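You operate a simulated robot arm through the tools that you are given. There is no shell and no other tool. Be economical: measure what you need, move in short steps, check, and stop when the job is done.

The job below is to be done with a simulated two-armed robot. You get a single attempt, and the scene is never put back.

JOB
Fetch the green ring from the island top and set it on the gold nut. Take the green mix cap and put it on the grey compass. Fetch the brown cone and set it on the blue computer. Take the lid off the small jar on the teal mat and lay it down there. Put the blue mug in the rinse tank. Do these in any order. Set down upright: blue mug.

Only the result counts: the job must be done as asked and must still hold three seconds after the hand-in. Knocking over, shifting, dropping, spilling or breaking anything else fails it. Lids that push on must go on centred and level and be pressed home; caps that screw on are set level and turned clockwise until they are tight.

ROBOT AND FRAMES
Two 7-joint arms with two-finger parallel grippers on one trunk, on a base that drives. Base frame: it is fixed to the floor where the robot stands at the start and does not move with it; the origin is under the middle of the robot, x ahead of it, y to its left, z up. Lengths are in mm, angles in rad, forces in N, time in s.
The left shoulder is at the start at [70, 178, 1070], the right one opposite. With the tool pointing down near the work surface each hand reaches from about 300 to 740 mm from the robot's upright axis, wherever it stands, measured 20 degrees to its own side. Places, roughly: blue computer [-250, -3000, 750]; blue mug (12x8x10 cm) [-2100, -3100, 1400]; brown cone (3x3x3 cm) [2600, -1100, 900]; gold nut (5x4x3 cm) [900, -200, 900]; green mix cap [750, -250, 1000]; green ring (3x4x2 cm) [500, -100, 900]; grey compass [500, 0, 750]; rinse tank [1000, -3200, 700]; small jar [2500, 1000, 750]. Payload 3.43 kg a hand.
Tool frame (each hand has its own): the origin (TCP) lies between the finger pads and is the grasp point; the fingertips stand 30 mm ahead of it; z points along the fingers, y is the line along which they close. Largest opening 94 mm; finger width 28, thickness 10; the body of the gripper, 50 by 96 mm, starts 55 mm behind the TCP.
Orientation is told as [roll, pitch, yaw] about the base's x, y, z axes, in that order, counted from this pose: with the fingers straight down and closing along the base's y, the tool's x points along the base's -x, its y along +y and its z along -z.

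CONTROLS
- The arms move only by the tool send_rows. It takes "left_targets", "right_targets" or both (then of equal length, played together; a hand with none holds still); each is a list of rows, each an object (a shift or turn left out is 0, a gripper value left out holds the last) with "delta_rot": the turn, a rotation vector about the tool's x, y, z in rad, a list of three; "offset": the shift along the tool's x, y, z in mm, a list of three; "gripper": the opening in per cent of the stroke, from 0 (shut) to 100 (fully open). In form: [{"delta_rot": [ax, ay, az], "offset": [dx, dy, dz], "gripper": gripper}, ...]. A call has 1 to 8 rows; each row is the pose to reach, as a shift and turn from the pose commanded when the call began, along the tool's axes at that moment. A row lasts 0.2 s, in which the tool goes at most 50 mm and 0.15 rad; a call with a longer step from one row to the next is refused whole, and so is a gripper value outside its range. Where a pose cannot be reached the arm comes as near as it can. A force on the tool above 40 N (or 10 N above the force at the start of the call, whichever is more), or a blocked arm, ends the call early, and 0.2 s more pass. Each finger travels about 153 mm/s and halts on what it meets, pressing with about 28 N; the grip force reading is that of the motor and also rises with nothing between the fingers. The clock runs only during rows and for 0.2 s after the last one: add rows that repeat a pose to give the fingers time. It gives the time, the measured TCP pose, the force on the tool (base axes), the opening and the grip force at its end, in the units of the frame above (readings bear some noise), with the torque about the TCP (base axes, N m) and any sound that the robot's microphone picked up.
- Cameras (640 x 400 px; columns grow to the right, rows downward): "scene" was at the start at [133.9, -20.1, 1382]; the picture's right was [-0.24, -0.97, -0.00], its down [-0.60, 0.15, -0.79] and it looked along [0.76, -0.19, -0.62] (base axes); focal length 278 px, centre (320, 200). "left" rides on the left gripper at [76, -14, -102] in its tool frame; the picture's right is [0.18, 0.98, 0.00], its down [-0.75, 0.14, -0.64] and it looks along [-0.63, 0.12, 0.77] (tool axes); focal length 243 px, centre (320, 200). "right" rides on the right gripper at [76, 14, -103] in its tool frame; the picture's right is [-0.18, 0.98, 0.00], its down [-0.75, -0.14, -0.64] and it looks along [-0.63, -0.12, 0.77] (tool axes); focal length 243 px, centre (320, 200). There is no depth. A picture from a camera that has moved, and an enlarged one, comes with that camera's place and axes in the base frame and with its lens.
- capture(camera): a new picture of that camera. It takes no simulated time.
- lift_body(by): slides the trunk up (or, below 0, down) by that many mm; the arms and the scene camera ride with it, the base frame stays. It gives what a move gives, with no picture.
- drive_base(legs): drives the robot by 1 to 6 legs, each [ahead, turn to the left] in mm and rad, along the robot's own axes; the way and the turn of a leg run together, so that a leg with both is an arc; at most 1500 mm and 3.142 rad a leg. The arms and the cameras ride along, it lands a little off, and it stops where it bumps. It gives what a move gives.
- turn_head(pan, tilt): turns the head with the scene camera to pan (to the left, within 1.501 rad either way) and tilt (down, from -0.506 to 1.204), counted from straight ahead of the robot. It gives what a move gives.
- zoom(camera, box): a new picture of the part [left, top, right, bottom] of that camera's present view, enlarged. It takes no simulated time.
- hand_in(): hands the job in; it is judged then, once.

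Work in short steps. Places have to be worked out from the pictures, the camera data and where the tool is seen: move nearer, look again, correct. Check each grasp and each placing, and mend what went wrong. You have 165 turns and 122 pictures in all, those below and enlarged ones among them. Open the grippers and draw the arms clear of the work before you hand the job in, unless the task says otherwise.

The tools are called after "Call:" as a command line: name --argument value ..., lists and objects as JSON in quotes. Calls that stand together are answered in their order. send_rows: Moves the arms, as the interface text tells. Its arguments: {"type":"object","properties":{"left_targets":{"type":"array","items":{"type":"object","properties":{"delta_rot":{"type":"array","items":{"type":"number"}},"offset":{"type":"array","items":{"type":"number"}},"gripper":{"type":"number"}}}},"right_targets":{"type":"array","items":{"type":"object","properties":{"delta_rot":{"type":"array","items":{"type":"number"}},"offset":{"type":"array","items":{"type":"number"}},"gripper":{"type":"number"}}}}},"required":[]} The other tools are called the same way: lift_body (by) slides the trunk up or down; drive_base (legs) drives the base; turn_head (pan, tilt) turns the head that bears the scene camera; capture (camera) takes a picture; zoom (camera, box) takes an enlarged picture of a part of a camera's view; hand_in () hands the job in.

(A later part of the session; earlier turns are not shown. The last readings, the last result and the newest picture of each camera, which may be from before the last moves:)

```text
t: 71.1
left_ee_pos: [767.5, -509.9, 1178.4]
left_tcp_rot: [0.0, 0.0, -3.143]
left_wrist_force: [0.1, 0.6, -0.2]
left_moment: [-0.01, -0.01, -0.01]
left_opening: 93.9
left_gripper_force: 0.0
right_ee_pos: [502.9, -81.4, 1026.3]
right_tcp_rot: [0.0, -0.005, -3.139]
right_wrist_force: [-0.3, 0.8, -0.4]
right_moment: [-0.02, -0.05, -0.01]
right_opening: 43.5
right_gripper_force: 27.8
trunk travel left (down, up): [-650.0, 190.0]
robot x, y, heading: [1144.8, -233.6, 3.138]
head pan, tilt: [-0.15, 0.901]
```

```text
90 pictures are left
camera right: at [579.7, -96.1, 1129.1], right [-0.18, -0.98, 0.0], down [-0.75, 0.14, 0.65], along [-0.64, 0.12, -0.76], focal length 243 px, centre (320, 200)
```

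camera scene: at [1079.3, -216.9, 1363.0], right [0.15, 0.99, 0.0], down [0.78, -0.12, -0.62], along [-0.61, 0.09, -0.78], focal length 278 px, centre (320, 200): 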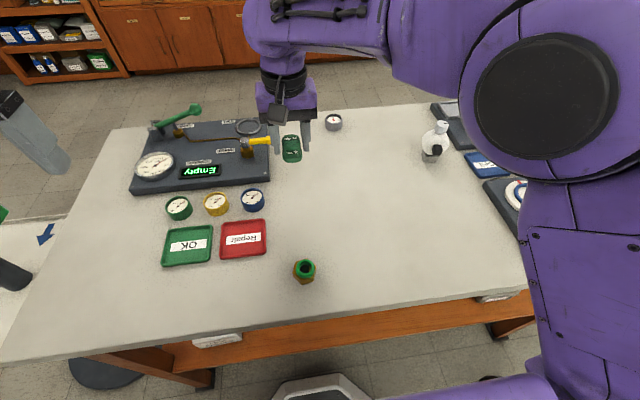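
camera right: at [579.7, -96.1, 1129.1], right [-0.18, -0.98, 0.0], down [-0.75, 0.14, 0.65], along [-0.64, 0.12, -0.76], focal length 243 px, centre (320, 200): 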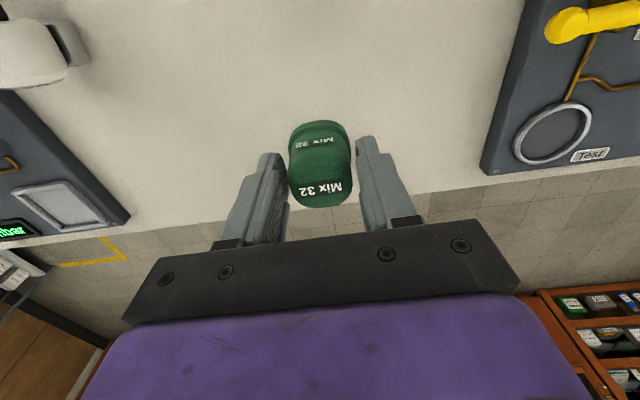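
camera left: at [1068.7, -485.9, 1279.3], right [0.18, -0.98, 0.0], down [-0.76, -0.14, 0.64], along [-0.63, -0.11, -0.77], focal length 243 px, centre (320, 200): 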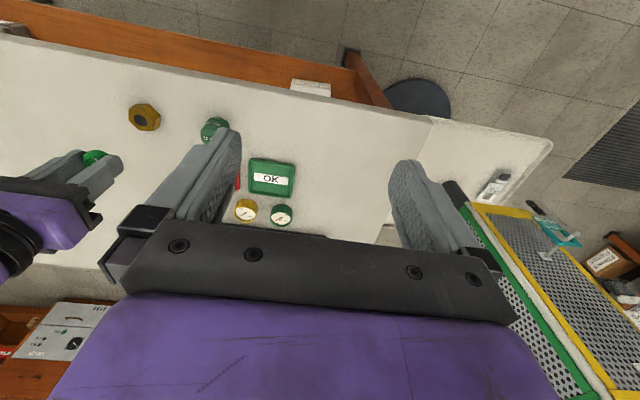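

Cap hides the compass in the hand view, so I move on over it and use the scene camera.

Call:
send_rows --right_targets '[{"offset": [-35, 0, 20]}, {"offset": [-68, 0, 30]}, {"offset": [-68, 0, 30]}]'

Call:
turn_head --pan -0.2 --tilt 0.75

Call:
zoom --camera "scene" --box '[220, 100, 420, 225]'

Call:
capture --camera "right"

```text
t: 71.9
left_ee_pos: [769.5, -512.8, 1178.2]
left_tcp_rot: [-0.001, -0.001, -3.143]
left_wrist_force: [1.0, -0.1, -0.1]
left_moment: [0.03, 0.0, 0.04]
left_opening: 94.1
left_gripper_force: 0.2
right_ee_pos: [470.7, -83.7, 1009.4]
right_tcp_rot: [0.001, -0.008, -3.14]
right_wrist_force: [-0.7, 0.0, -0.4]
right_moment: [-0.01, 0.0, 0.03]
right_opening: 43.5
right_gripper_force: 27.6
right hand out of reach, approached as far as the arm can: row 2, 3
trunk travel left (down, up): [-650.0, 190.0]
robot x, y, heading: [1144.6, -224.0, -3.141]
head pan, tilt: [-0.15, 0.901]
```

```text
t: 72.6
left_ee_pos: [769.3, -511.7, 1178.6]
left_tcp_rot: [0.0, 0.0, -3.142]
left_wrist_force: [-0.2, -0.1, 0.1]
left_moment: [-0.03, 0.0, 0.02]
left_opening: 94.2
left_gripper_force: 0.0
right_ee_pos: [469.2, -82.3, 1009.7]
right_tcp_rot: [0.001, -0.008, -3.141]
right_wrist_force: [0.1, -0.4, 0.1]
right_moment: [0.01, 0.03, -0.03]
right_opening: 43.6
right_gripper_force: 28.5
trunk travel left (down, up): [-650.0, 190.0]
robot x, y, heading: [1148.6, -229.4, 3.144]
head pan, tilt: [-0.201, 0.75]
```

```text
3.20 times, centred on (320, 162) of scene
camera zoom: at [1013.9, -211.6, 1374.9], right [0.2, 0.98, 0.0], down [0.67, -0.14, -0.73], along [-0.72, 0.15, -0.68], focal length 890 px, centre (320, 320)
```

zoom: 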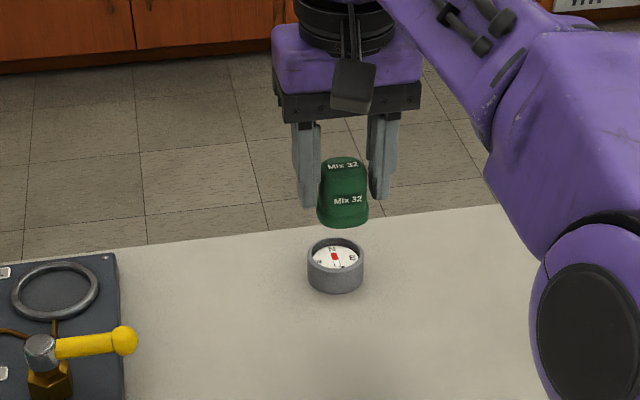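

```text
88 pictures are left
camera right: at [546.1, -97.9, 1111.2], right [-0.18, -0.98, 0.0], down [-0.75, 0.14, 0.65], along [-0.64, 0.12, -0.76], focal length 243 px, centre (320, 200)
```

right: 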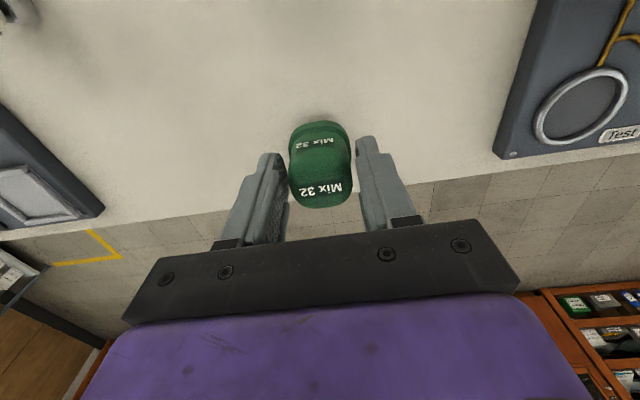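

Compass centre works out at (413,-73), ~45 mm beyond straight-down reach. Turning the base left swings the right shoulder forward, so I retract the hand, raise the trunk 60 mm, and turn 0.3 rad.

Call:
send_rows --right_targets '[{"offset": [40, 0, -10]}, {"offset": [80, 0, -20]}, {"offset": [120, 0, -30]}]'

Call:
lift_body --by 60

Call:
drive_base --legs '[[15, 0], [0, 0.3]]'

```text
t: 73.4
left_ee_pos: [771.2, -511.7, 1178.8]
left_tcp_rot: [0.001, -0.004, -3.142]
left_wrist_force: [0.2, 0.6, 0.6]
left_moment: [0.0, 0.06, -0.01]
left_opening: 93.6
left_gripper_force: 0.1
right_ee_pos: [593.1, -81.2, 1040.4]
right_tcp_rot: [0.002, -0.011, -3.14]
right_wrist_force: [0.8, 0.3, -0.6]
right_moment: [-0.03, 0.01, -0.01]
right_opening: 43.5
right_gripper_force: 28.0
trunk travel left (down, up): [-650.0, 190.0]
robot x, y, heading: [1144.7, -226.9, 3.145]
head pan, tilt: [-0.201, 0.75]
```

```text
t: 74.4
left_ee_pos: [768.6, -511.8, 1237.0]
left_tcp_rot: [0.0, -0.003, -3.14]
left_wrist_force: [-0.5, -0.1, 0.5]
left_moment: [0.0, 0.02, 0.01]
left_opening: 93.9
left_gripper_force: 0.1
right_ee_pos: [590.8, -82.2, 1098.3]
right_tcp_rot: [0.0, -0.008, -3.141]
right_wrist_force: [-0.1, 0.3, -0.2]
right_moment: [-0.02, 0.0, 0.01]
right_opening: 43.3
right_gripper_force: 28.1
trunk travel left (down, up): [-710.0, 130.0]
robot x, y, heading: [1143.5, -227.8, 3.14]
head pan, tilt: [-0.201, 0.75]
```

```text
t: 76.2
left_ee_pos: [855.5, -608.8, 1237.8]
left_tcp_rot: [0.0, -0.001, -2.84]
left_wrist_force: [-0.5, -0.7, 0.3]
left_moment: [-0.01, 0.0, -0.02]
left_opening: 93.8
left_gripper_force: 0.1
right_ee_pos: [557.5, -251.8, 1099.0]
right_tcp_rot: [0.001, -0.009, -2.838]
right_wrist_force: [-0.1, 0.6, -0.4]
right_moment: [-0.02, -0.01, 0.03]
right_opening: 43.6
right_gripper_force: 27.9
trunk travel left (down, up): [-710.0, 130.0]
robot x, y, heading: [1132.4, -224.3, -2.84]
head pan, tilt: [-0.201, 0.75]
```

No bump. I move the cap out over (413,-73).

Call:
send_rows --right_targets '[{"offset": [-15, -42, 10]}, {"offset": [-30, -84, 20]}, {"offset": [-45, -126, 40]}, {"offset": [-60, -168, 60]}, {"offset": [-84, -213, 80]}, {"offset": [-84, -213, 110]}, {"offset": [-84, -213, 130]}, {"offset": [-84, -213, 130]}]'

Call:
turn_head --pan -0.5 --tilt 0.75

Call:
zoom --camera "scene" --box '[220, 100, 420, 225]'

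```text
refused: row 5 steps farther than a row can; nothing moved
```

```text
t: 77.0
left_ee_pos: [855.3, -611.1, 1237.7]
left_tcp_rot: [0.0, -0.001, -2.839]
left_wrist_force: [0.0, -1.1, -0.8]
left_moment: [0.03, 0.01, 0.03]
left_opening: 94.1
left_gripper_force: 0.1
right_ee_pos: [557.7, -252.9, 1099.1]
right_tcp_rot: [0.0, -0.009, -2.839]
right_wrist_force: [0.7, 0.0, -0.3]
right_moment: [0.02, -0.02, 0.02]
right_opening: 43.7
right_gripper_force: 28.0
trunk travel left (down, up): [-710.0, 130.0]
robot x, y, heading: [1128.2, -229.8, -2.842]
head pan, tilt: [-0.499, 0.75]
```

```text
3.20 times, centred on (320, 162) of scene
camera zoom: at [1001.9, -227.2, 1435.0], right [0.2, 0.98, 0.0], down [0.67, -0.13, -0.73], along [-0.72, 0.14, -0.68], focal length 890 px, centre (320, 320)
```

zoom: 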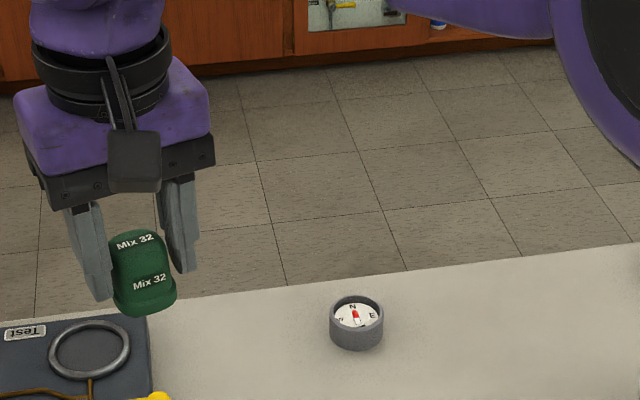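

Row was just too long; same move in smaller steps.

Call:
send_rows --right_targets '[{"offset": [-15, -42, 10]}, {"offset": [-30, -84, 20]}, {"offset": [-46, -126, 35]}, {"offset": [-63, -168, 50]}, {"offset": [-84, -208, 65]}, {"offset": [-84, -209, 110]}, {"offset": [-84, -209, 130]}, {"offset": [-84, -209, 130]}]'

Call:
zoom --camera "scene" --box '[240, 125, 400, 225]'

Call:
zoom --camera "right" --box '[220, 60, 420, 220]'

```text
t: 78.8
left_ee_pos: [855.7, -611.5, 1238.8]
left_tcp_rot: [0.001, -0.001, -2.84]
left_wrist_force: [0.7, -0.1, -0.6]
left_moment: [-0.01, -0.02, 0.03]
left_opening: 94.0
left_gripper_force: 0.0
right_ee_pos: [413.5, -78.4, 968.0]
right_tcp_rot: [0.002, -0.008, -2.837]
right_wrist_force: [-0.2, -0.8, -0.5]
right_moment: [-0.02, 0.0, -0.01]
right_opening: 43.3
right_gripper_force: 27.8
trunk travel left (down, up): [-710.0, 130.0]
robot x, y, heading: [1129.6, -226.1, -2.844]
head pan, tilt: [-0.499, 0.75]
```

```text
4.00 times, centred on (320, 175) of scene
camera zoom: at [1001.7, -226.5, 1435.0], right [0.2, 0.98, 0.0], down [0.67, -0.13, -0.73], along [-0.72, 0.14, -0.68], focal length 1112 px, centre (320, 300)
```

zoom: 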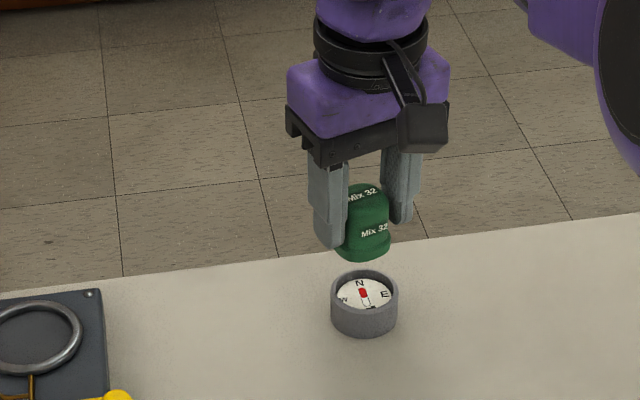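

```text
2.50 times, centred on (320, 140) of right
camera zoom: at [491.1, -69.3, 1069.9], right [0.12, -0.99, 0.0], down [-0.76, -0.09, 0.65], along [-0.64, -0.08, -0.76], focal length 606 px, centre (320, 350)
```

zoom: 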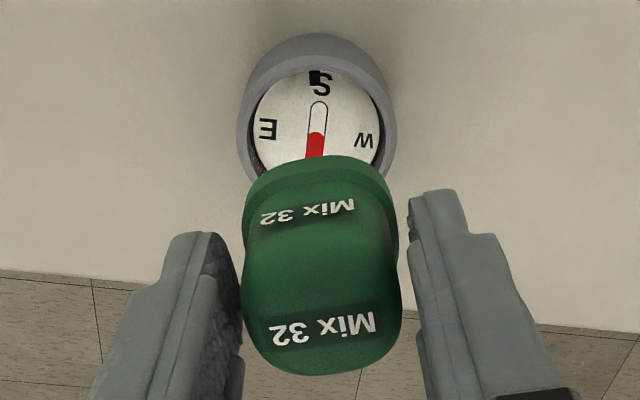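

Reached. Compass centre ≈ (418,-78), rim ≈ 882; cap needs +5 mm in x. I lower to about 10 mm above.

Call:
send_rows --right_targets '[{"offset": [5, 1.5, 15]}, {"offset": [5, 1.5, 30]}, {"offset": [5, 1.5, 30]}]'

Call:
zoom --camera "scene" --box '[280, 150, 380, 212]'

Call:
zoom --camera "right" --box '[220, 60, 420, 220]'

```text
t: 79.6
left_ee_pos: [855.5, -610.9, 1238.0]
left_tcp_rot: [0.0, -0.001, -2.84]
left_wrist_force: [0.0, -0.2, -0.7]
left_moment: [0.04, 0.03, -0.01]
left_opening: 93.8
left_gripper_force: 0.0
right_ee_pos: [416.8, -76.9, 940.1]
right_tcp_rot: [0.0, -0.008, -2.836]
right_wrist_force: [-0.6, 0.7, -1.0]
right_moment: [0.02, -0.02, 0.0]
right_opening: 43.5
right_gripper_force: 27.9
trunk travel left (down, up): [-710.0, 130.0]
robot x, y, heading: [1130.7, -229.0, -2.838]
head pan, tilt: [-0.499, 0.75]
```

```text
6.40 times, centred on (330, 181) of scene
camera zoom: at [1002.0, -226.8, 1435.0], right [0.2, 0.98, 0.0], down [0.67, -0.13, -0.73], along [-0.72, 0.14, -0.68], focal length 1780 px, centre (256, 322)
```

zoom: 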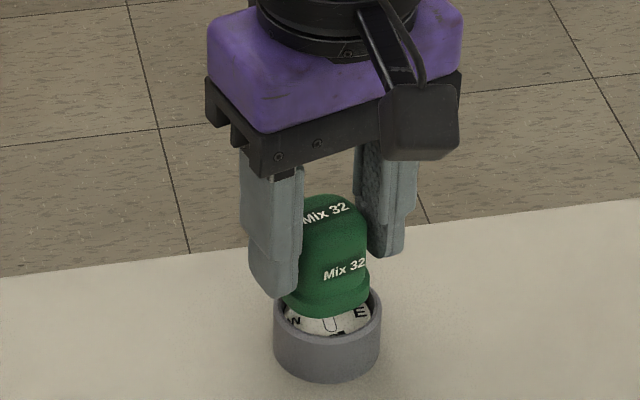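

```text
2.50 times, centred on (320, 140) of right
camera zoom: at [496.1, -69.2, 1040.6], right [0.12, -0.99, 0.0], down [-0.76, -0.09, 0.65], along [-0.64, -0.08, -0.76], focal length 606 px, centre (320, 350)
```

zoom: 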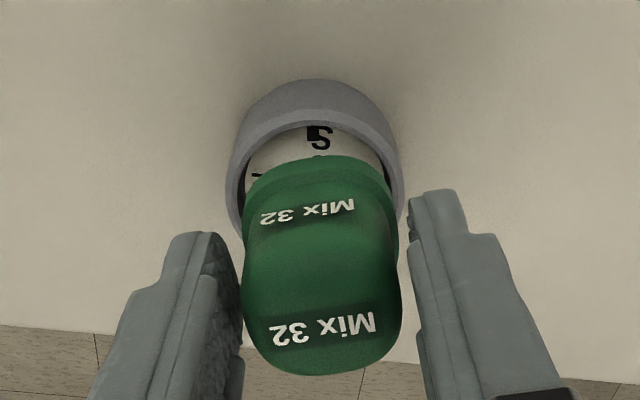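

Well aligned. Lower in small steps until contact.

Call:
send_rows --right_targets '[{"offset": [0, -0.7, 6]}, {"offset": [0, -0.7, 9]}, {"offset": [0, -0.7, 11]}, {"offset": [0, -0.7, 13]}, {"offset": [0, -0.7, 14]}, {"offset": [0, -0.7, 15]}, {"offset": [0, -0.7, 16]}]'

Call:
zoom --camera "scene" --box '[280, 150, 380, 212]'

```text
t: 81.2
left_ee_pos: [858.3, -610.2, 1239.6]
left_tcp_rot: [-0.001, -0.004, -2.839]
left_wrist_force: [0.0, 0.1, 0.2]
left_moment: [0.03, -0.01, -0.01]
left_opening: 94.2
left_gripper_force: 0.1
right_ee_pos: [422.4, -78.4, 924.3]
right_tcp_rot: [0.0, -0.01, -2.835]
right_wrist_force: [-3.8, 3.7, 20.3]
right_moment: [0.06, 0.04, 0.02]
right_opening: 43.6
right_gripper_force: 27.8
trunk travel left (down, up): [-710.0, 130.0]
robot x, y, heading: [1132.6, -225.5, -2.838]
head pan, tilt: [-0.499, 0.75]
```

```text
6.40 times, centred on (330, 181) of scene
camera zoom: at [1005.0, -226.7, 1435.4], right [0.2, 0.98, 0.0], down [0.67, -0.13, -0.73], along [-0.72, 0.14, -0.68], focal length 1780 px, centre (256, 322)
```

zoom: 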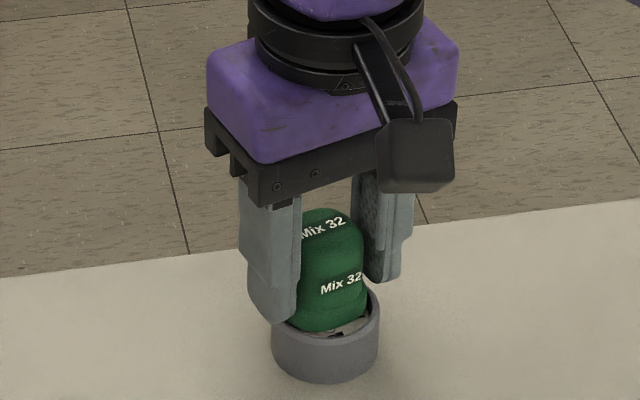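

Contact (20 N). I check from the hand camera whether it's seated in or on the rim before releasing.

Call:
zoom --camera "right" --box '[240, 60, 400, 188]'

```text
3.12 times, centred on (320, 124) of right
camera zoom: at [498.2, -69.6, 1026.9], right [0.12, -0.99, 0.0], down [-0.75, -0.09, 0.65], along [-0.65, -0.08, -0.76], focal length 758 px, centre (320, 438)
```

zoom: 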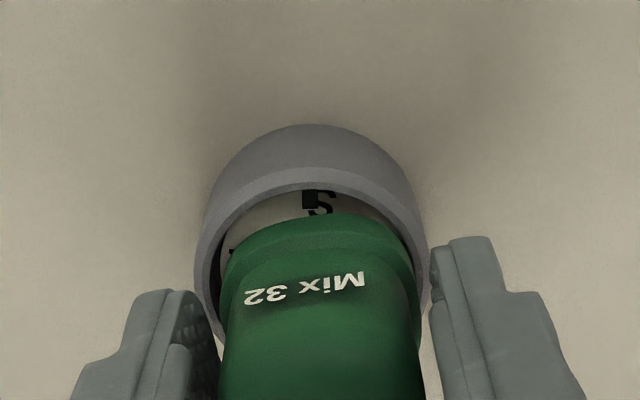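

The cap is about 5 mm too far from me and may rest on the far rim. I lift 5 mm, shift +5 x / +1.5 y, and lower again.

Call:
send_rows --right_targets '[{"offset": [0, 0, -6]}, {"offset": [5, 0, -6]}, {"offset": [5, 0, -2]}, {"offset": [5, 0, 0]}, {"offset": [5, 0, 0]}]'

Call:
zoom --camera "right" --box '[240, 60, 400, 188]'

Call:
zoom --camera "scene" --box '[280, 150, 380, 212]'

```text
t: 82.4
left_ee_pos: [856.6, -611.1, 1239.5]
left_tcp_rot: [-0.001, -0.003, -2.84]
left_wrist_force: [0.5, 0.8, -0.5]
left_moment: [0.02, 0.02, -0.04]
left_opening: 94.1
left_gripper_force: 0.0
right_ee_pos: [423.5, -77.0, 925.0]
right_tcp_rot: [-0.001, -0.011, -2.838]
right_wrist_force: [-0.7, -0.7, 10.8]
right_moment: [-0.1, -0.08, 0.02]
right_opening: 43.6
right_gripper_force: 28.0
trunk travel left (down, up): [-710.0, 130.0]
robot x, y, heading: [1128.6, -226.2, -2.84]
head pan, tilt: [-0.499, 0.75]
```

```text
3.12 times, centred on (320, 124) of right
camera zoom: at [501.9, -68.5, 1026.9], right [0.12, -0.99, 0.0], down [-0.75, -0.09, 0.65], along [-0.65, -0.08, -0.76], focal length 758 px, centre (320, 438)
```

zoom: 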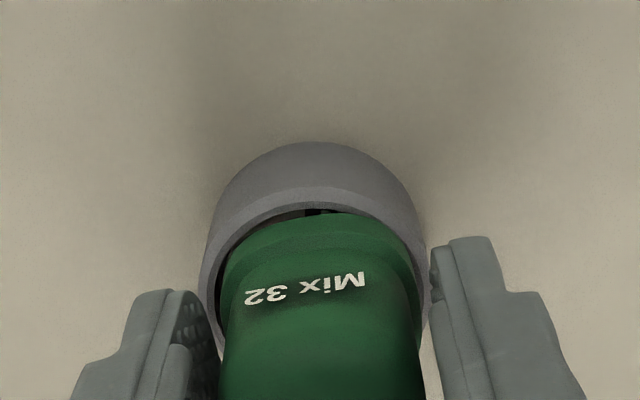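

```text
6.40 times, centred on (330, 181) of scene
camera zoom: at [1003.7, -227.2, 1435.3], right [0.2, 0.98, 0.0], down [0.67, -0.13, -0.73], along [-0.72, 0.14, -0.68], focal length 1780 px, centre (256, 322)
```

zoom: 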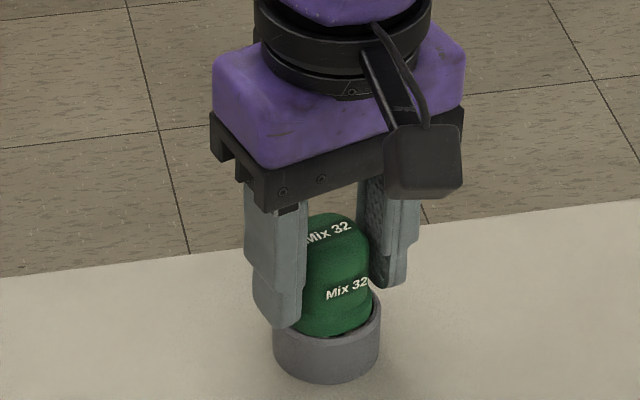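

Nearly centred; one small +y nudge of 1.5 mm, then release.

Call:
send_rows --right_targets '[{"offset": [0, 0, -4]}, {"offset": [0, -1.5, -4]}, {"offset": [0, -1.5, 0]}, {"offset": [0, -1.5, 0.5]}, {"offset": [0, -1.5, 0.5]}]'

Call:
zoom --camera "right" --box '[240, 60, 400, 188]'

```text
t: 83.6
left_ee_pos: [856.3, -611.5, 1239.0]
left_tcp_rot: [0.001, -0.005, -2.84]
left_wrist_force: [0.7, 0.2, 0.0]
left_moment: [0.0, 0.01, -0.01]
left_opening: 93.9
left_gripper_force: 0.1
right_ee_pos: [423.5, -75.1, 925.1]
right_tcp_rot: [-0.001, -0.012, -2.839]
right_wrist_force: [-3.0, 0.2, 15.7]
right_moment: [0.03, 0.02, 0.02]
right_opening: 43.5
right_gripper_force: 28.3
trunk travel left (down, up): [-710.0, 130.0]
robot x, y, heading: [1129.8, -229.5, -2.84]
head pan, tilt: [-0.499, 0.75]
```

```text
3.12 times, centred on (320, 124) of right
camera zoom: at [501.0, -66.4, 1026.8], right [0.12, -0.99, 0.0], down [-0.75, -0.09, 0.65], along [-0.65, -0.08, -0.76], focal length 758 px, centre (320, 438)
```

zoom: 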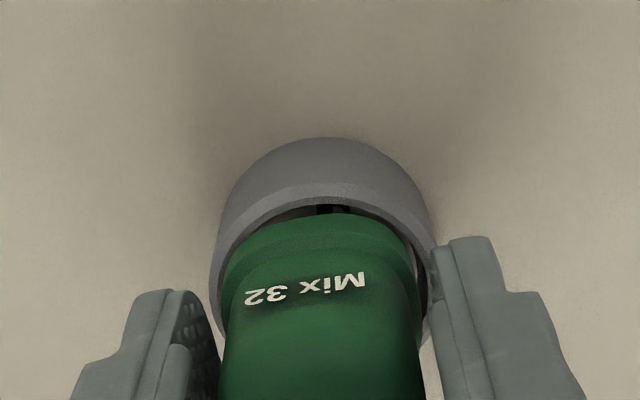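

Good. Release and withdraw upward.

Call:
send_rows --right_targets '[{"offset": [0, 0, 0], "gripper": 60}, {"offset": [0, 0, 0], "gripper": 75}, {"offset": [0, 0, 0], "gripper": 85}, {"offset": [0, 0, -30], "gripper": 85}, {"offset": [0, 0, -75], "gripper": 90}, {"offset": [30, 0, -110], "gripper": 90}, {"offset": [70, 0, -135], "gripper": 90}]'

Call:
zoom --camera "scene" --box '[280, 150, 380, 212]'

```text
t: 85.2
left_ee_pos: [858.0, -611.6, 1239.0]
left_tcp_rot: [0.001, -0.003, -2.839]
left_wrist_force: [0.1, -0.3, -0.1]
left_moment: [0.02, 0.06, 0.02]
left_opening: 93.9
left_gripper_force: 0.1
right_ee_pos: [493.1, -52.3, 1061.0]
right_tcp_rot: [0.0, -0.011, -2.835]
right_wrist_force: [0.9, -0.3, -0.6]
right_moment: [0.01, 0.03, 0.02]
right_opening: 84.8
right_gripper_force: 0.1
trunk travel left (down, up): [-710.0, 130.0]
robot x, y, heading: [1133.2, -227.2, -2.845]
head pan, tilt: [-0.499, 0.75]
```

```text
6.40 times, centred on (330, 181) of scene
camera zoom: at [1005.2, -226.2, 1435.3], right [0.2, 0.98, 0.0], down [0.67, -0.13, -0.73], along [-0.72, 0.14, -0.68], focal length 1780 px, centre (256, 322)
```

zoom: 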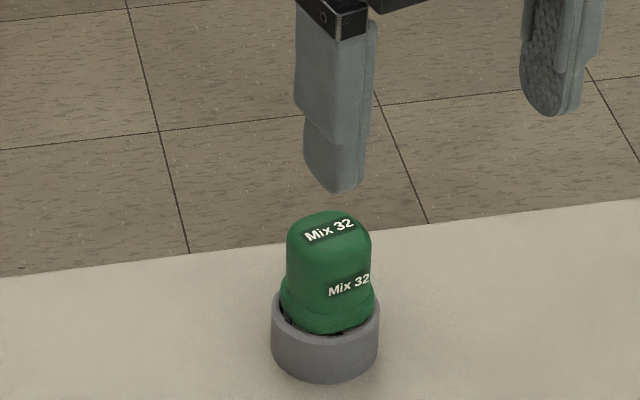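

Cap stands on the compass. I tuck the right hand, back away, and go to the jar bench.

Call:
send_rows --right_targets '[{"offset": [45, 0, -20]}, {"offset": [90, 0, -40]}, {"offset": [130, -20, -60]}, {"offset": [150, -50, -80]}]'

Call:
drive_base --legs '[[0, -0.3], [-420, 0], [0, -1.571], [1170, 0], [0, -1.571], [200, 0]]'

Call:
turn_head --pan 0 --tilt 0.6

Call:
capture --camera "scene"

```text
t: 86.2
left_ee_pos: [856.1, -609.5, 1238.7]
left_tcp_rot: [0.002, -0.001, -2.839]
left_wrist_force: [0.1, 1.0, 0.1]
left_moment: [-0.02, 0.01, 0.01]
left_opening: 94.0
left_gripper_force: 0.0
right_ee_pos: [617.6, 44.6, 1136.5]
right_tcp_rot: [0.003, -0.01, -2.837]
right_wrist_force: [0.4, 0.5, 1.0]
right_moment: [0.0, 0.02, 0.03]
right_opening: 84.8
right_gripper_force: 0.0
trunk travel left (down, up): [-710.0, 130.0]
robot x, y, heading: [1132.0, -225.3, -2.837]
head pan, tilt: [-0.499, 0.75]
```

```text
t: 104.2
left_ee_pos: [2132.0, 1222.3, 1238.7]
left_tcp_rot: [0.001, -0.005, -0.013]
left_wrist_force: [-0.5, 0.9, 0.2]
left_moment: [0.0, -0.01, 0.0]
left_opening: 93.8
left_gripper_force: 0.0
right_ee_pos: [2156.3, 527.4, 1137.5]
right_tcp_rot: [0.002, -0.01, -0.011]
right_wrist_force: [-0.8, 0.5, 0.5]
right_moment: [-0.01, 0.01, 0.04]
right_opening: 84.7
right_gripper_force: 0.0
trunk travel left (down, up): [-710.0, 130.0]
robot x, y, heading: [1751.5, 941.6, -0.013]
head pan, tilt: [-0.499, 0.75]
```

```text
t: 105.1
left_ee_pos: [2130.3, 1222.8, 1238.3]
left_tcp_rot: [-0.001, -0.002, -0.011]
left_wrist_force: [-0.4, 0.8, -0.9]
left_moment: [0.02, -0.03, 0.01]
left_opening: 93.9
left_gripper_force: 0.1
right_ee_pos: [2156.3, 526.0, 1136.8]
right_tcp_rot: [0.003, -0.009, -0.01]
right_wrist_force: [0.0, 0.5, 0.0]
right_moment: [-0.02, -0.02, -0.02]
right_opening: 84.7
right_gripper_force: 0.0
trunk travel left (down, up): [-710.0, 130.0]
robot x, y, heading: [1752.8, 943.9, -0.013]
head pan, tilt: [0.0, 0.6]
```

```text
76 pictures are left
camera scene: at [1889.2, 941.1, 1447.9], right [-0.01, -1.0, 0.0], down [-0.56, 0.01, -0.83], along [0.83, -0.01, -0.56], focal length 278 px, centre (320, 200)
```

scene: 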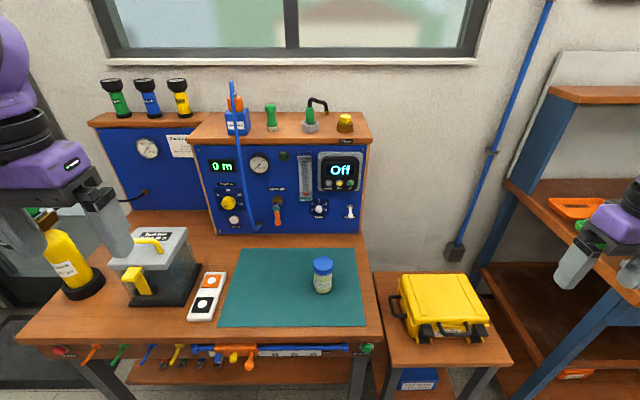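

Jar with blue lid sits on the teal mat ahead. I zoom and triangulate with the right hand camera.

Call:
zoom --camera "scene" --box '[280, 240, 360, 310]'

Call:
capture --camera "right"

Call:
capture --camera "left"

```text
5.71 times, centred on (320, 275) of scene
camera zoom: at [1889.2, 941.1, 1447.9], right [-0.01, -1.0, 0.0], down [-0.56, 0.01, -0.83], along [0.83, -0.01, -0.56], focal length 1589 px, centre (320, -229)
```

zoom: 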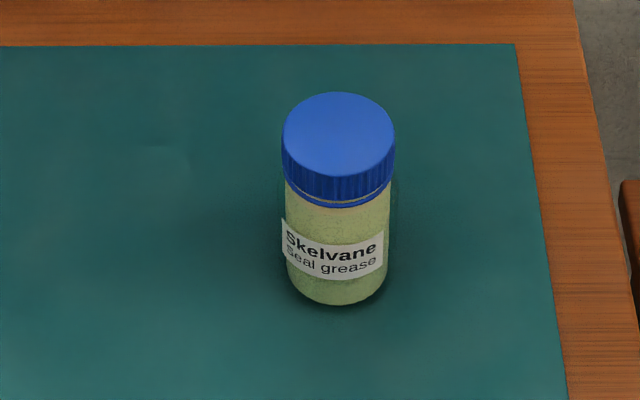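

```text
74 pictures are left
camera right: at [2079.9, 541.0, 1239.1], right [0.19, 0.98, 0.0], down [0.75, -0.15, 0.65], along [0.64, -0.12, -0.76], focal length 243 px, centre (320, 200)
```

right: 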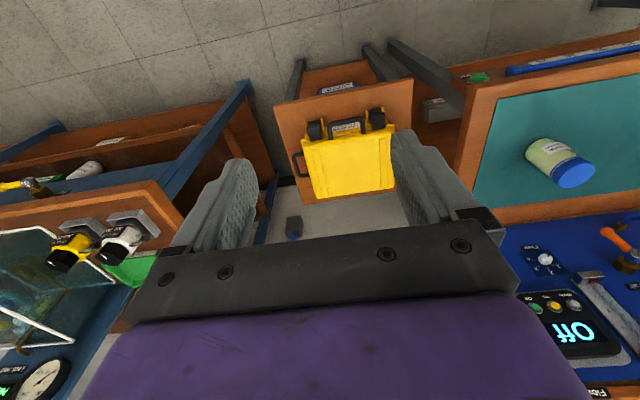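

```text
73 pictures are left
camera left: at [2055.4, 1209.9, 1341.0], right [-0.17, 0.99, 0.0], down [0.75, 0.13, 0.64], along [0.63, 0.11, -0.77], focal length 243 px, centre (320, 200)
```

left: 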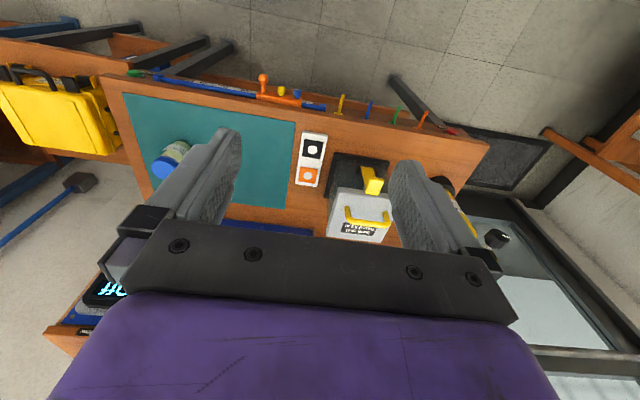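

Jar located: axis ≈ (2401,926), base z ≈ 800, lid top ≈ 896, lid 52 mm wide. I'll steady the jar body with the left hand from the front-left and take the lid with the right. First lower the trunk and orient the left hand.

Call:
lift_body --by -130

Call:
send_rows --left_targets '[{"offset": [-16, -30, 16], "delta_rot": [0, 0, 0.083]}, {"offset": [-33, -60, 32], "delta_rot": [0, 0, 0.167]}, {"offset": [-50, -90, 49], "delta_rot": [0, 0, 0.25]}, {"offset": [-67, -121, 65], "delta_rot": [0, 0, 0.333]}, {"offset": [-84, -152, 81], "delta_rot": [0, 0, 0.417]}, {"offset": [-100, -182, 98], "delta_rot": [0, 0, 0.5]}, {"offset": [-100, -182, 98], "delta_rot": [0, 0, 0.5]}]'

Call:
send_rows --left_targets '[{"delta_rot": [0, -0.147, 0]}, {"delta_rot": [0, -0.294, 0]}, {"delta_rot": [0, -0.441, 0]}, {"delta_rot": [0, -0.588, 0]}, {"delta_rot": [0, -0.735, 0]}, {"delta_rot": [0, -0.882, 0]}, {"delta_rot": [0, -1.029, 0]}, {"delta_rot": [0, -1.17, 0]}]'

Call:
capture --camera "left"

Call:
capture --camera "scene"

```text
t: 106.7
left_ee_pos: [2131.3, 1221.8, 1108.1]
left_tcp_rot: [-0.001, -0.001, -0.012]
left_wrist_force: [0.3, 0.5, -0.1]
left_moment: [-0.01, 0.03, 0.01]
left_opening: 93.9
left_gripper_force: 0.1
right_ee_pos: [2157.3, 526.0, 1007.5]
right_tcp_rot: [0.001, -0.008, -0.011]
right_wrist_force: [-0.9, -0.1, 0.1]
right_moment: [0.01, -0.05, -0.01]
right_opening: 84.5
right_gripper_force: 0.1
trunk travel left (down, up): [-580.0, 260.0]
robot x, y, heading: [1753.8, 940.6, -0.009]
head pan, tilt: [0.0, 0.6]
```

```text
t: 108.3
left_ee_pos: [2226.7, 1039.6, 1013.0]
left_tcp_rot: [-0.001, -0.003, -0.512]
left_wrist_force: [0.3, 0.7, 0.6]
left_moment: [-0.01, 0.0, 0.01]
left_opening: 93.9
left_gripper_force: 0.0
right_ee_pos: [2156.2, 527.9, 1007.3]
right_tcp_rot: [0.0, -0.008, -0.01]
right_wrist_force: [-0.6, 0.2, 0.1]
right_moment: [-0.01, -0.03, -0.01]
right_opening: 84.7
right_gripper_force: 0.0
trunk travel left (down, up): [-580.0, 260.0]
robot x, y, heading: [1748.7, 947.4, -0.007]
head pan, tilt: [0.0, 0.6]
```

```text
t: 110.1
left_ee_pos: [2230.3, 1039.4, 1010.4]
left_tcp_rot: [-0.012, -1.172, -0.501]
left_wrist_force: [-0.1, 0.7, 0.6]
left_moment: [-0.02, 0.01, -0.04]
left_opening: 93.7
left_gripper_force: 0.0
right_ee_pos: [2156.8, 527.1, 1007.7]
right_tcp_rot: [-0.002, -0.008, -0.011]
right_wrist_force: [0.6, 0.1, 0.2]
right_moment: [0.0, 0.0, 0.01]
right_opening: 84.7
right_gripper_force: 0.1
trunk travel left (down, up): [-580.0, 260.0]
robot x, y, heading: [1748.1, 943.5, -0.01]
head pan, tilt: [0.0, 0.6]
```

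```text
72 pictures are left
camera left: at [2115.9, 1089.5, 979.9], right [0.42, 0.89, -0.17], down [-0.19, 0.27, 0.94], along [0.89, -0.36, 0.28], focal length 243 px, centre (320, 200)
```

left: 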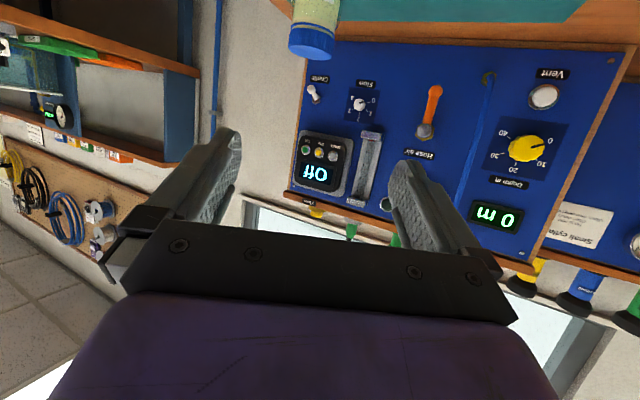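

```text
71 pictures are left
camera scene: at [1891.0, 943.5, 1317.8], right [-0.01, -1.0, 0.0], down [-0.57, 0.01, -0.82], along [0.82, -0.01, -0.57], focal length 278 px, centre (320, 200)
```

scene: 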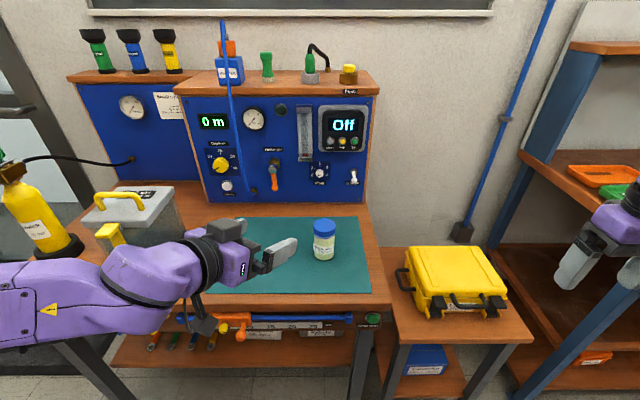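

The hand camera hangs below at this tilt and would near the bench, so I ease the tilt to 0.95 rad and move to a pre-grasp 100 mm short of the jar.

Call:
send_rows --left_targets '[{"delta_rot": [0, 0.11, 0]}, {"delta_rot": [0, 0.22, 0]}, {"delta_rot": [0, 0.22, 0]}]'

Call:
send_rows --left_targets '[{"offset": [6, -4, 39]}, {"offset": [13, -8, 78]}, {"offset": [19, -13, 118]}, {"offset": [25, -17, 157]}, {"offset": [25, -17, 157]}]'

Call:
capture --camera "left"

Call:
capture --camera "scene"

```text
t: 110.9
left_ee_pos: [2229.6, 1038.6, 1010.3]
left_tcp_rot: [0.002, -0.951, -0.514]
left_wrist_force: [0.6, -0.1, 0.9]
left_moment: [-0.02, 0.01, 0.01]
left_opening: 94.1
left_gripper_force: 0.1
right_ee_pos: [2157.4, 527.2, 1006.8]
right_tcp_rot: [0.0, -0.01, -0.011]
right_wrist_force: [0.5, -0.5, 0.3]
right_moment: [0.0, 0.02, 0.01]
right_opening: 84.5
right_gripper_force: 0.1
trunk travel left (down, up): [-580.0, 260.0]
robot x, y, heading: [1749.4, 943.0, -0.012]
head pan, tilt: [0.0, 0.6]
```

```text
t: 112.1
left_ee_pos: [2319.8, 969.2, 899.1]
left_tcp_rot: [0.003, -0.952, -0.514]
left_wrist_force: [-0.1, 0.2, 0.6]
left_moment: [0.02, 0.01, 0.01]
left_opening: 93.8
left_gripper_force: 0.1
right_ee_pos: [2156.6, 527.4, 1007.6]
right_tcp_rot: [0.001, -0.009, -0.011]
right_wrist_force: [-0.4, -0.4, -0.3]
right_moment: [-0.01, -0.02, 0.0]
right_opening: 84.8
right_gripper_force: 0.1
trunk travel left (down, up): [-580.0, 260.0]
robot x, y, heading: [1750.7, 940.7, -0.011]
head pan, tilt: [0.0, 0.6]
```

```text
70 pictures are left
camera left: at [2202.6, 1020.7, 896.1], right [0.39, 0.91, -0.15], down [-0.01, 0.16, 0.99], along [0.92, -0.38, 0.07], focal length 243 px, centre (320, 200)
```

left: 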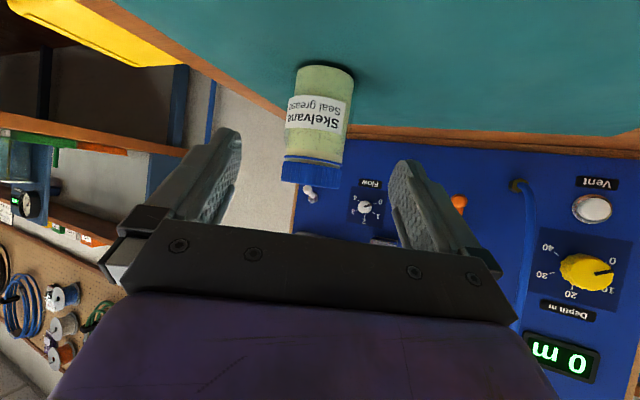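

```text
69 pictures are left
camera scene: at [1888.5, 941.6, 1318.1], right [-0.01, -1.0, 0.0], down [-0.56, 0.01, -0.83], along [0.83, -0.01, -0.56], focal length 278 px, centre (320, 200)
```

scene: 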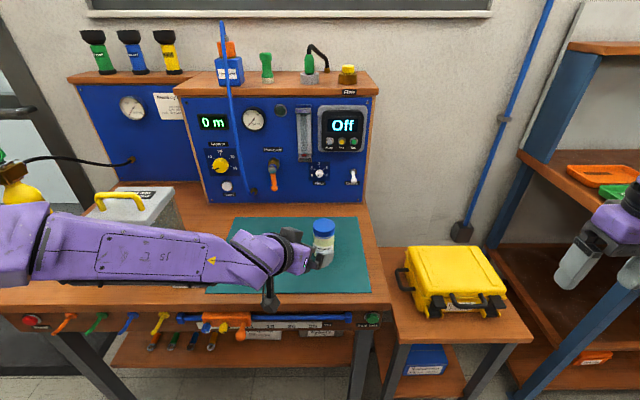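

Jar axis confirmed at (2401,926). I advance 100 mm along the fingers and look before closing.

Call:
send_rows --left_targets '[{"offset": [0, 0, 34]}, {"offset": [0, 0, 68]}, {"offset": [0, 0, 100]}, {"offset": [0, 0, 100]}]'

Call:
capture --camera "left"

```text
t: 113.1
left_ee_pos: [2390.9, 929.0, 841.4]
left_tcp_rot: [0.0, -0.953, -0.514]
left_wrist_force: [-0.3, 0.3, -0.7]
left_moment: [0.01, 0.03, -0.03]
left_opening: 94.1
left_gripper_force: 0.0
right_ee_pos: [2157.0, 527.8, 1007.2]
right_tcp_rot: [0.001, -0.008, -0.01]
right_wrist_force: [-0.8, -1.2, -0.9]
right_moment: [-0.02, -0.01, -0.02]
right_opening: 84.5
right_gripper_force: 0.0
trunk travel left (down, up): [-580.0, 260.0]
robot x, y, heading: [1749.8, 938.9, -0.01]
head pan, tilt: [0.0, 0.6]
```

```text
68 pictures are left
camera left: at [2273.7, 979.9, 838.7], right [0.39, 0.91, -0.15], down [-0.01, 0.16, 0.99], along [0.92, -0.38, 0.07], focal length 243 px, centre (320, 200)
```

left: 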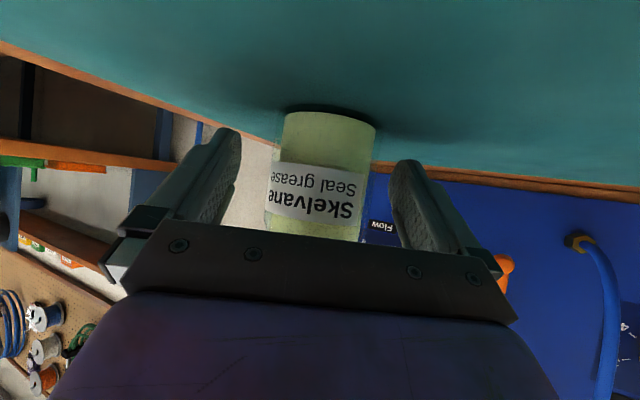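

Jar is centred between the fingers; I close the left hand on it, and bring the right hand high toward the lid with yaw −0.5.

Call:
send_rows --left_targets '[{"gripper": 60}, {"gripper": 45}, {"gripper": 40}, {"gripper": 40}, {"gripper": 40}, {"gripper": 40}, {"gripper": 40}, {"gripper": 40}]' --right_targets '[{"offset": [-24, 40, -6]}, {"offset": [-48, 80, -12]}, {"offset": [-72, 120, -20], "delta_rot": [0, 0, 0.08]}, {"offset": [-96, 160, -28], "delta_rot": [0, 0, 0.16]}, {"offset": [-120, 200, -36], "delta_rot": [0, 0, 0.25]}, {"offset": [-144, 240, -44], "delta_rot": [0, 0, 0.33]}, {"offset": [-168, 280, -50], "delta_rot": [0, 0, 0.41]}, {"offset": [-192, 320, -53], "delta_rot": [0, 0, 0.49]}]'

Call:
capture --camera "right"

Call:
capture --camera "scene"

```text
t: 114.9
left_ee_pos: [2391.0, 929.2, 841.2]
left_tcp_rot: [0.0, -0.951, -0.512]
left_wrist_force: [3.1, -3.7, 2.9]
left_moment: [-0.25, -0.03, 0.08]
left_opening: 60.5
left_gripper_force: 28.5
right_ee_pos: [2350.6, 846.2, 1058.6]
right_tcp_rot: [0.004, -0.005, -0.501]
right_wrist_force: [-0.3, 0.5, 0.1]
right_moment: [-0.02, 0.0, 0.01]
right_opening: 84.7
right_gripper_force: 0.0
trunk travel left (down, up): [-580.0, 260.0]
robot x, y, heading: [1749.8, 943.1, -0.013]
head pan, tilt: [0.0, 0.6]
```

```text
67 pictures are left
camera right: at [2290.9, 893.1, 1160.8], right [0.63, 0.77, 0.0], down [0.59, -0.49, 0.65], along [0.5, -0.41, -0.76], focal length 243 px, centre (320, 200)
```

right: 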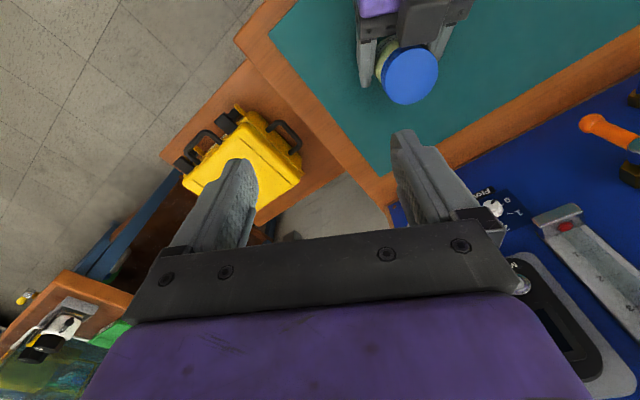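

```text
66 pictures are left
camera scene: at [1890.5, 941.8, 1317.9], right [-0.01, -1.0, 0.0], down [-0.57, 0.01, -0.82], along [0.82, -0.01, -0.57], focal length 278 px, centre (320, 200)
```

scene: 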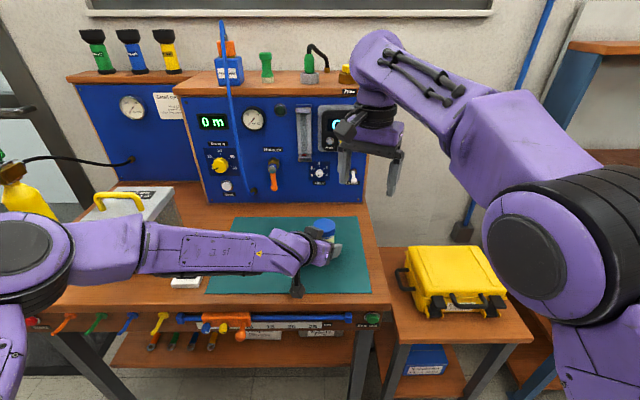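

The left grip stopped at 60 mm, wider than expected; I check how the fingers hold the jar.

Call:
zoom --camera "right" --box '[330, 0, 490, 120]'

Call:
capture --camera "left"

```text
3.33 times, centred on (410, 60) of right
camera zoom: at [2290.9, 893.1, 1160.8], right [0.63, 0.77, 0.0], down [0.59, -0.49, 0.65], along [0.5, -0.41, -0.76], focal length 809 px, centre (20, 667)
```

zoom: 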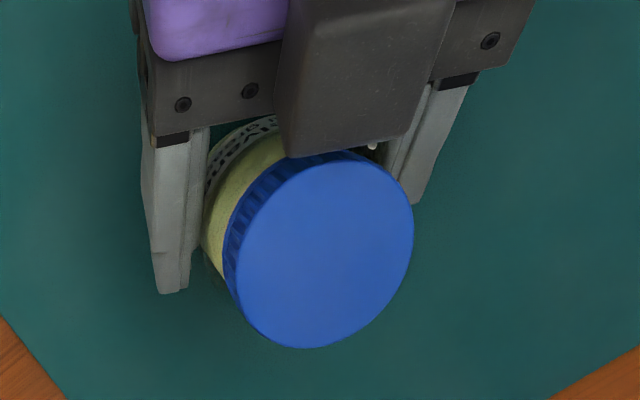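

```text
64 pictures are left
camera left: at [2274.3, 979.9, 838.4], right [0.39, 0.91, -0.15], down [-0.01, 0.17, 0.99], along [0.92, -0.38, 0.07], focal length 243 px, centre (320, 200)
```

left: 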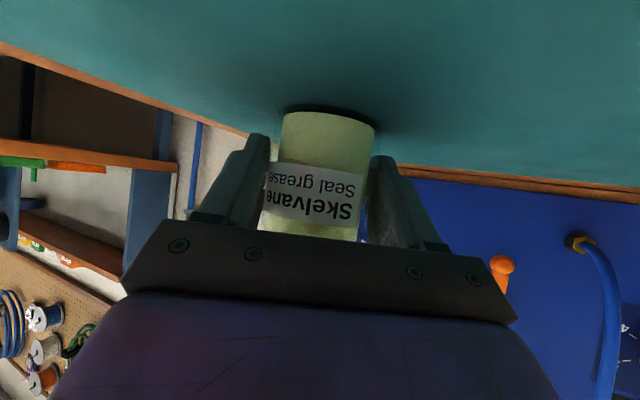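

The jar has a clear outer wall (60 mm) so the grip is right. A grey block on the left gripper lies near the lid; I check clearance from the scene camera.

Call:
zoom --camera "scene" --box '[260, 200, 370, 270]'

```text
5.71 times, centred on (315, 235) of scene
camera zoom: at [1890.5, 941.8, 1317.9], right [-0.01, -1.0, 0.0], down [-0.57, 0.01, -0.82], along [0.82, -0.01, -0.57], focal length 1589 px, centre (349, 0)
```

zoom: 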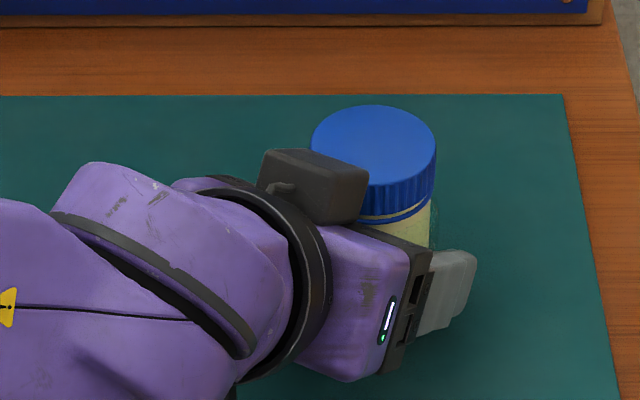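

The block front is ~30 mm from the jar axis: tight but clear for fingers closing crosswise. I move the right hand over the lid.

Call:
send_rows --right_targets '[{"offset": [-1, 40, 10]}, {"offset": [-3, 80, 25]}, {"offset": [-3, 91, 55]}, {"offset": [-3, 91, 68]}, {"offset": [-3, 91, 68]}]'

Call:
zoom --camera "right" --box '[200, 20, 440, 220]'

Call:
zoom --camera "scene" --box '[260, 150, 400, 260]'

```text
t: 116.1
left_ee_pos: [2392.4, 929.1, 841.5]
left_tcp_rot: [-0.001, -0.953, -0.513]
left_wrist_force: [0.2, 0.1, 0.3]
left_moment: [0.03, -0.06, 0.01]
left_opening: 60.2
left_gripper_force: 28.3
right_ee_pos: [2378.3, 907.3, 997.9]
right_tcp_rot: [0.006, -0.008, -0.501]
right_wrist_force: [0.4, 0.1, 0.2]
right_moment: [0.01, 0.0, -0.01]
right_opening: 84.5
right_gripper_force: 0.1
right hand out of reach, approached as far as the arm can: row 1, 2, 3, 4, 5
trunk travel left (down, up): [-580.0, 260.0]
robot x, y, heading: [1750.5, 942.3, -0.014]
head pan, tilt: [0.0, 0.6]
```

```text
2.00 times, centred on (320, 120) of right
camera zoom: at [2318.3, 955.4, 1100.8], right [0.63, 0.77, 0.01], down [0.59, -0.49, 0.65], along [0.5, -0.41, -0.76], focal length 485 px, centre (320, 360)
```

zoom: 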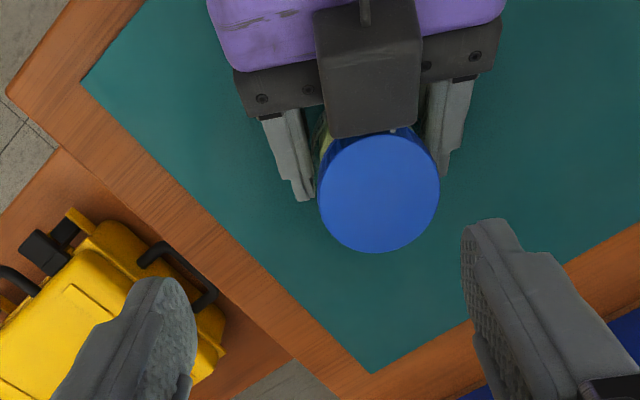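

```text
3.64 times, centred on (330, 205) of scene
camera zoom: at [1890.2, 941.5, 1317.8], right [-0.01, -1.0, 0.0], down [-0.57, 0.01, -0.82], along [0.82, -0.01, -0.57], focal length 1011 px, centre (284, 182)
```

zoom: 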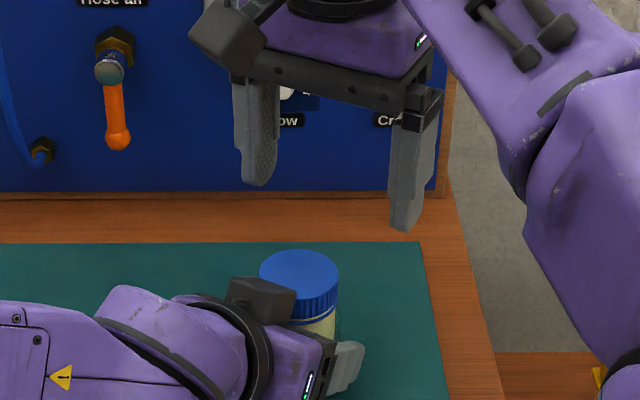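

Right arm is short by ~20 mm at this height. I release and withdraw the left hand, raise it, and drive 80 mm closer for a comfortable two-hand job.

Call:
send_rows --left_targets '[{"gripper": 80}, {"gripper": 100}, {"gripper": 100}, {"offset": [0, 0, -40]}, {"offset": [0, 0, -80]}, {"offset": [0, 0, -120]}, {"offset": [-35, 0, -145]}, {"offset": [-70, 0, -170]}]' --right_targets '[{"offset": [0, 0, 0]}, {"offset": [0, 0, 0]}, {"offset": [0, 0, 0]}, {"offset": [0, -20, -20]}, {"offset": [10, -40, -40]}, {"offset": [20, -60, -60]}, {"offset": [40, -80, -60]}, {"offset": [60, -100, -60]}]'

Call:
drive_base --legs '[[85, 0]]'

Call:
capture --camera "scene"

```text
t: 117.9
left_ee_pos: [2303.9, 975.4, 1000.5]
left_tcp_rot: [0.003, -0.954, -0.517]
left_wrist_force: [-1.2, 0.0, 0.2]
left_moment: [0.01, -0.01, 0.01]
left_opening: 93.8
left_gripper_force: 0.0
right_ee_pos: [2276.6, 846.4, 1059.4]
right_tcp_rot: [0.008, -0.009, -0.501]
right_wrist_force: [-1.2, 0.0, 0.9]
right_moment: [0.02, -0.02, 0.0]
right_opening: 84.7
right_gripper_force: 0.1
trunk travel left (down, up): [-580.0, 260.0]
robot x, y, heading: [1747.5, 941.7, -0.01]
head pan, tilt: [0.0, 0.6]
```

```text
t: 118.9
left_ee_pos: [2388.1, 976.4, 998.1]
left_tcp_rot: [0.002, -0.951, -0.514]
left_wrist_force: [0.1, 0.2, 0.0]
left_moment: [-0.02, 0.0, -0.01]
left_opening: 94.0
left_gripper_force: 0.1
right_ee_pos: [2363.3, 847.5, 1058.2]
right_tcp_rot: [0.004, -0.006, -0.502]
right_wrist_force: [-0.8, 0.2, -0.4]
right_moment: [-0.01, 0.03, 0.02]
right_opening: 84.6
right_gripper_force: 0.1
trunk travel left (down, up): [-580.0, 260.0]
robot x, y, heading: [1836.0, 944.8, -0.009]
head pan, tilt: [0.0, 0.6]
```

```text
60 pictures are left
camera scene: at [1974.2, 940.1, 1317.8], right [-0.01, -1.0, 0.0], down [-0.57, 0.01, -0.82], along [0.82, -0.01, -0.57], focal length 278 px, centre (320, 200)
```

scene: 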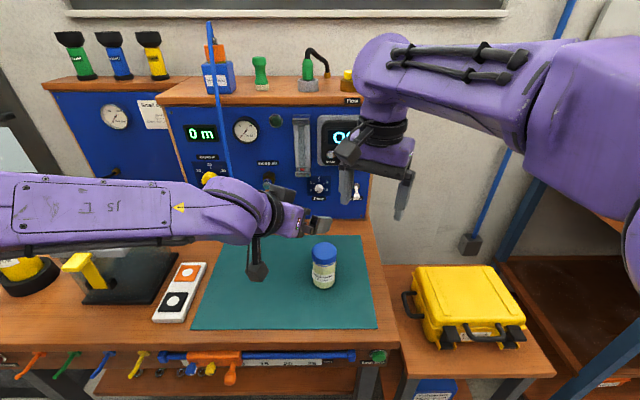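

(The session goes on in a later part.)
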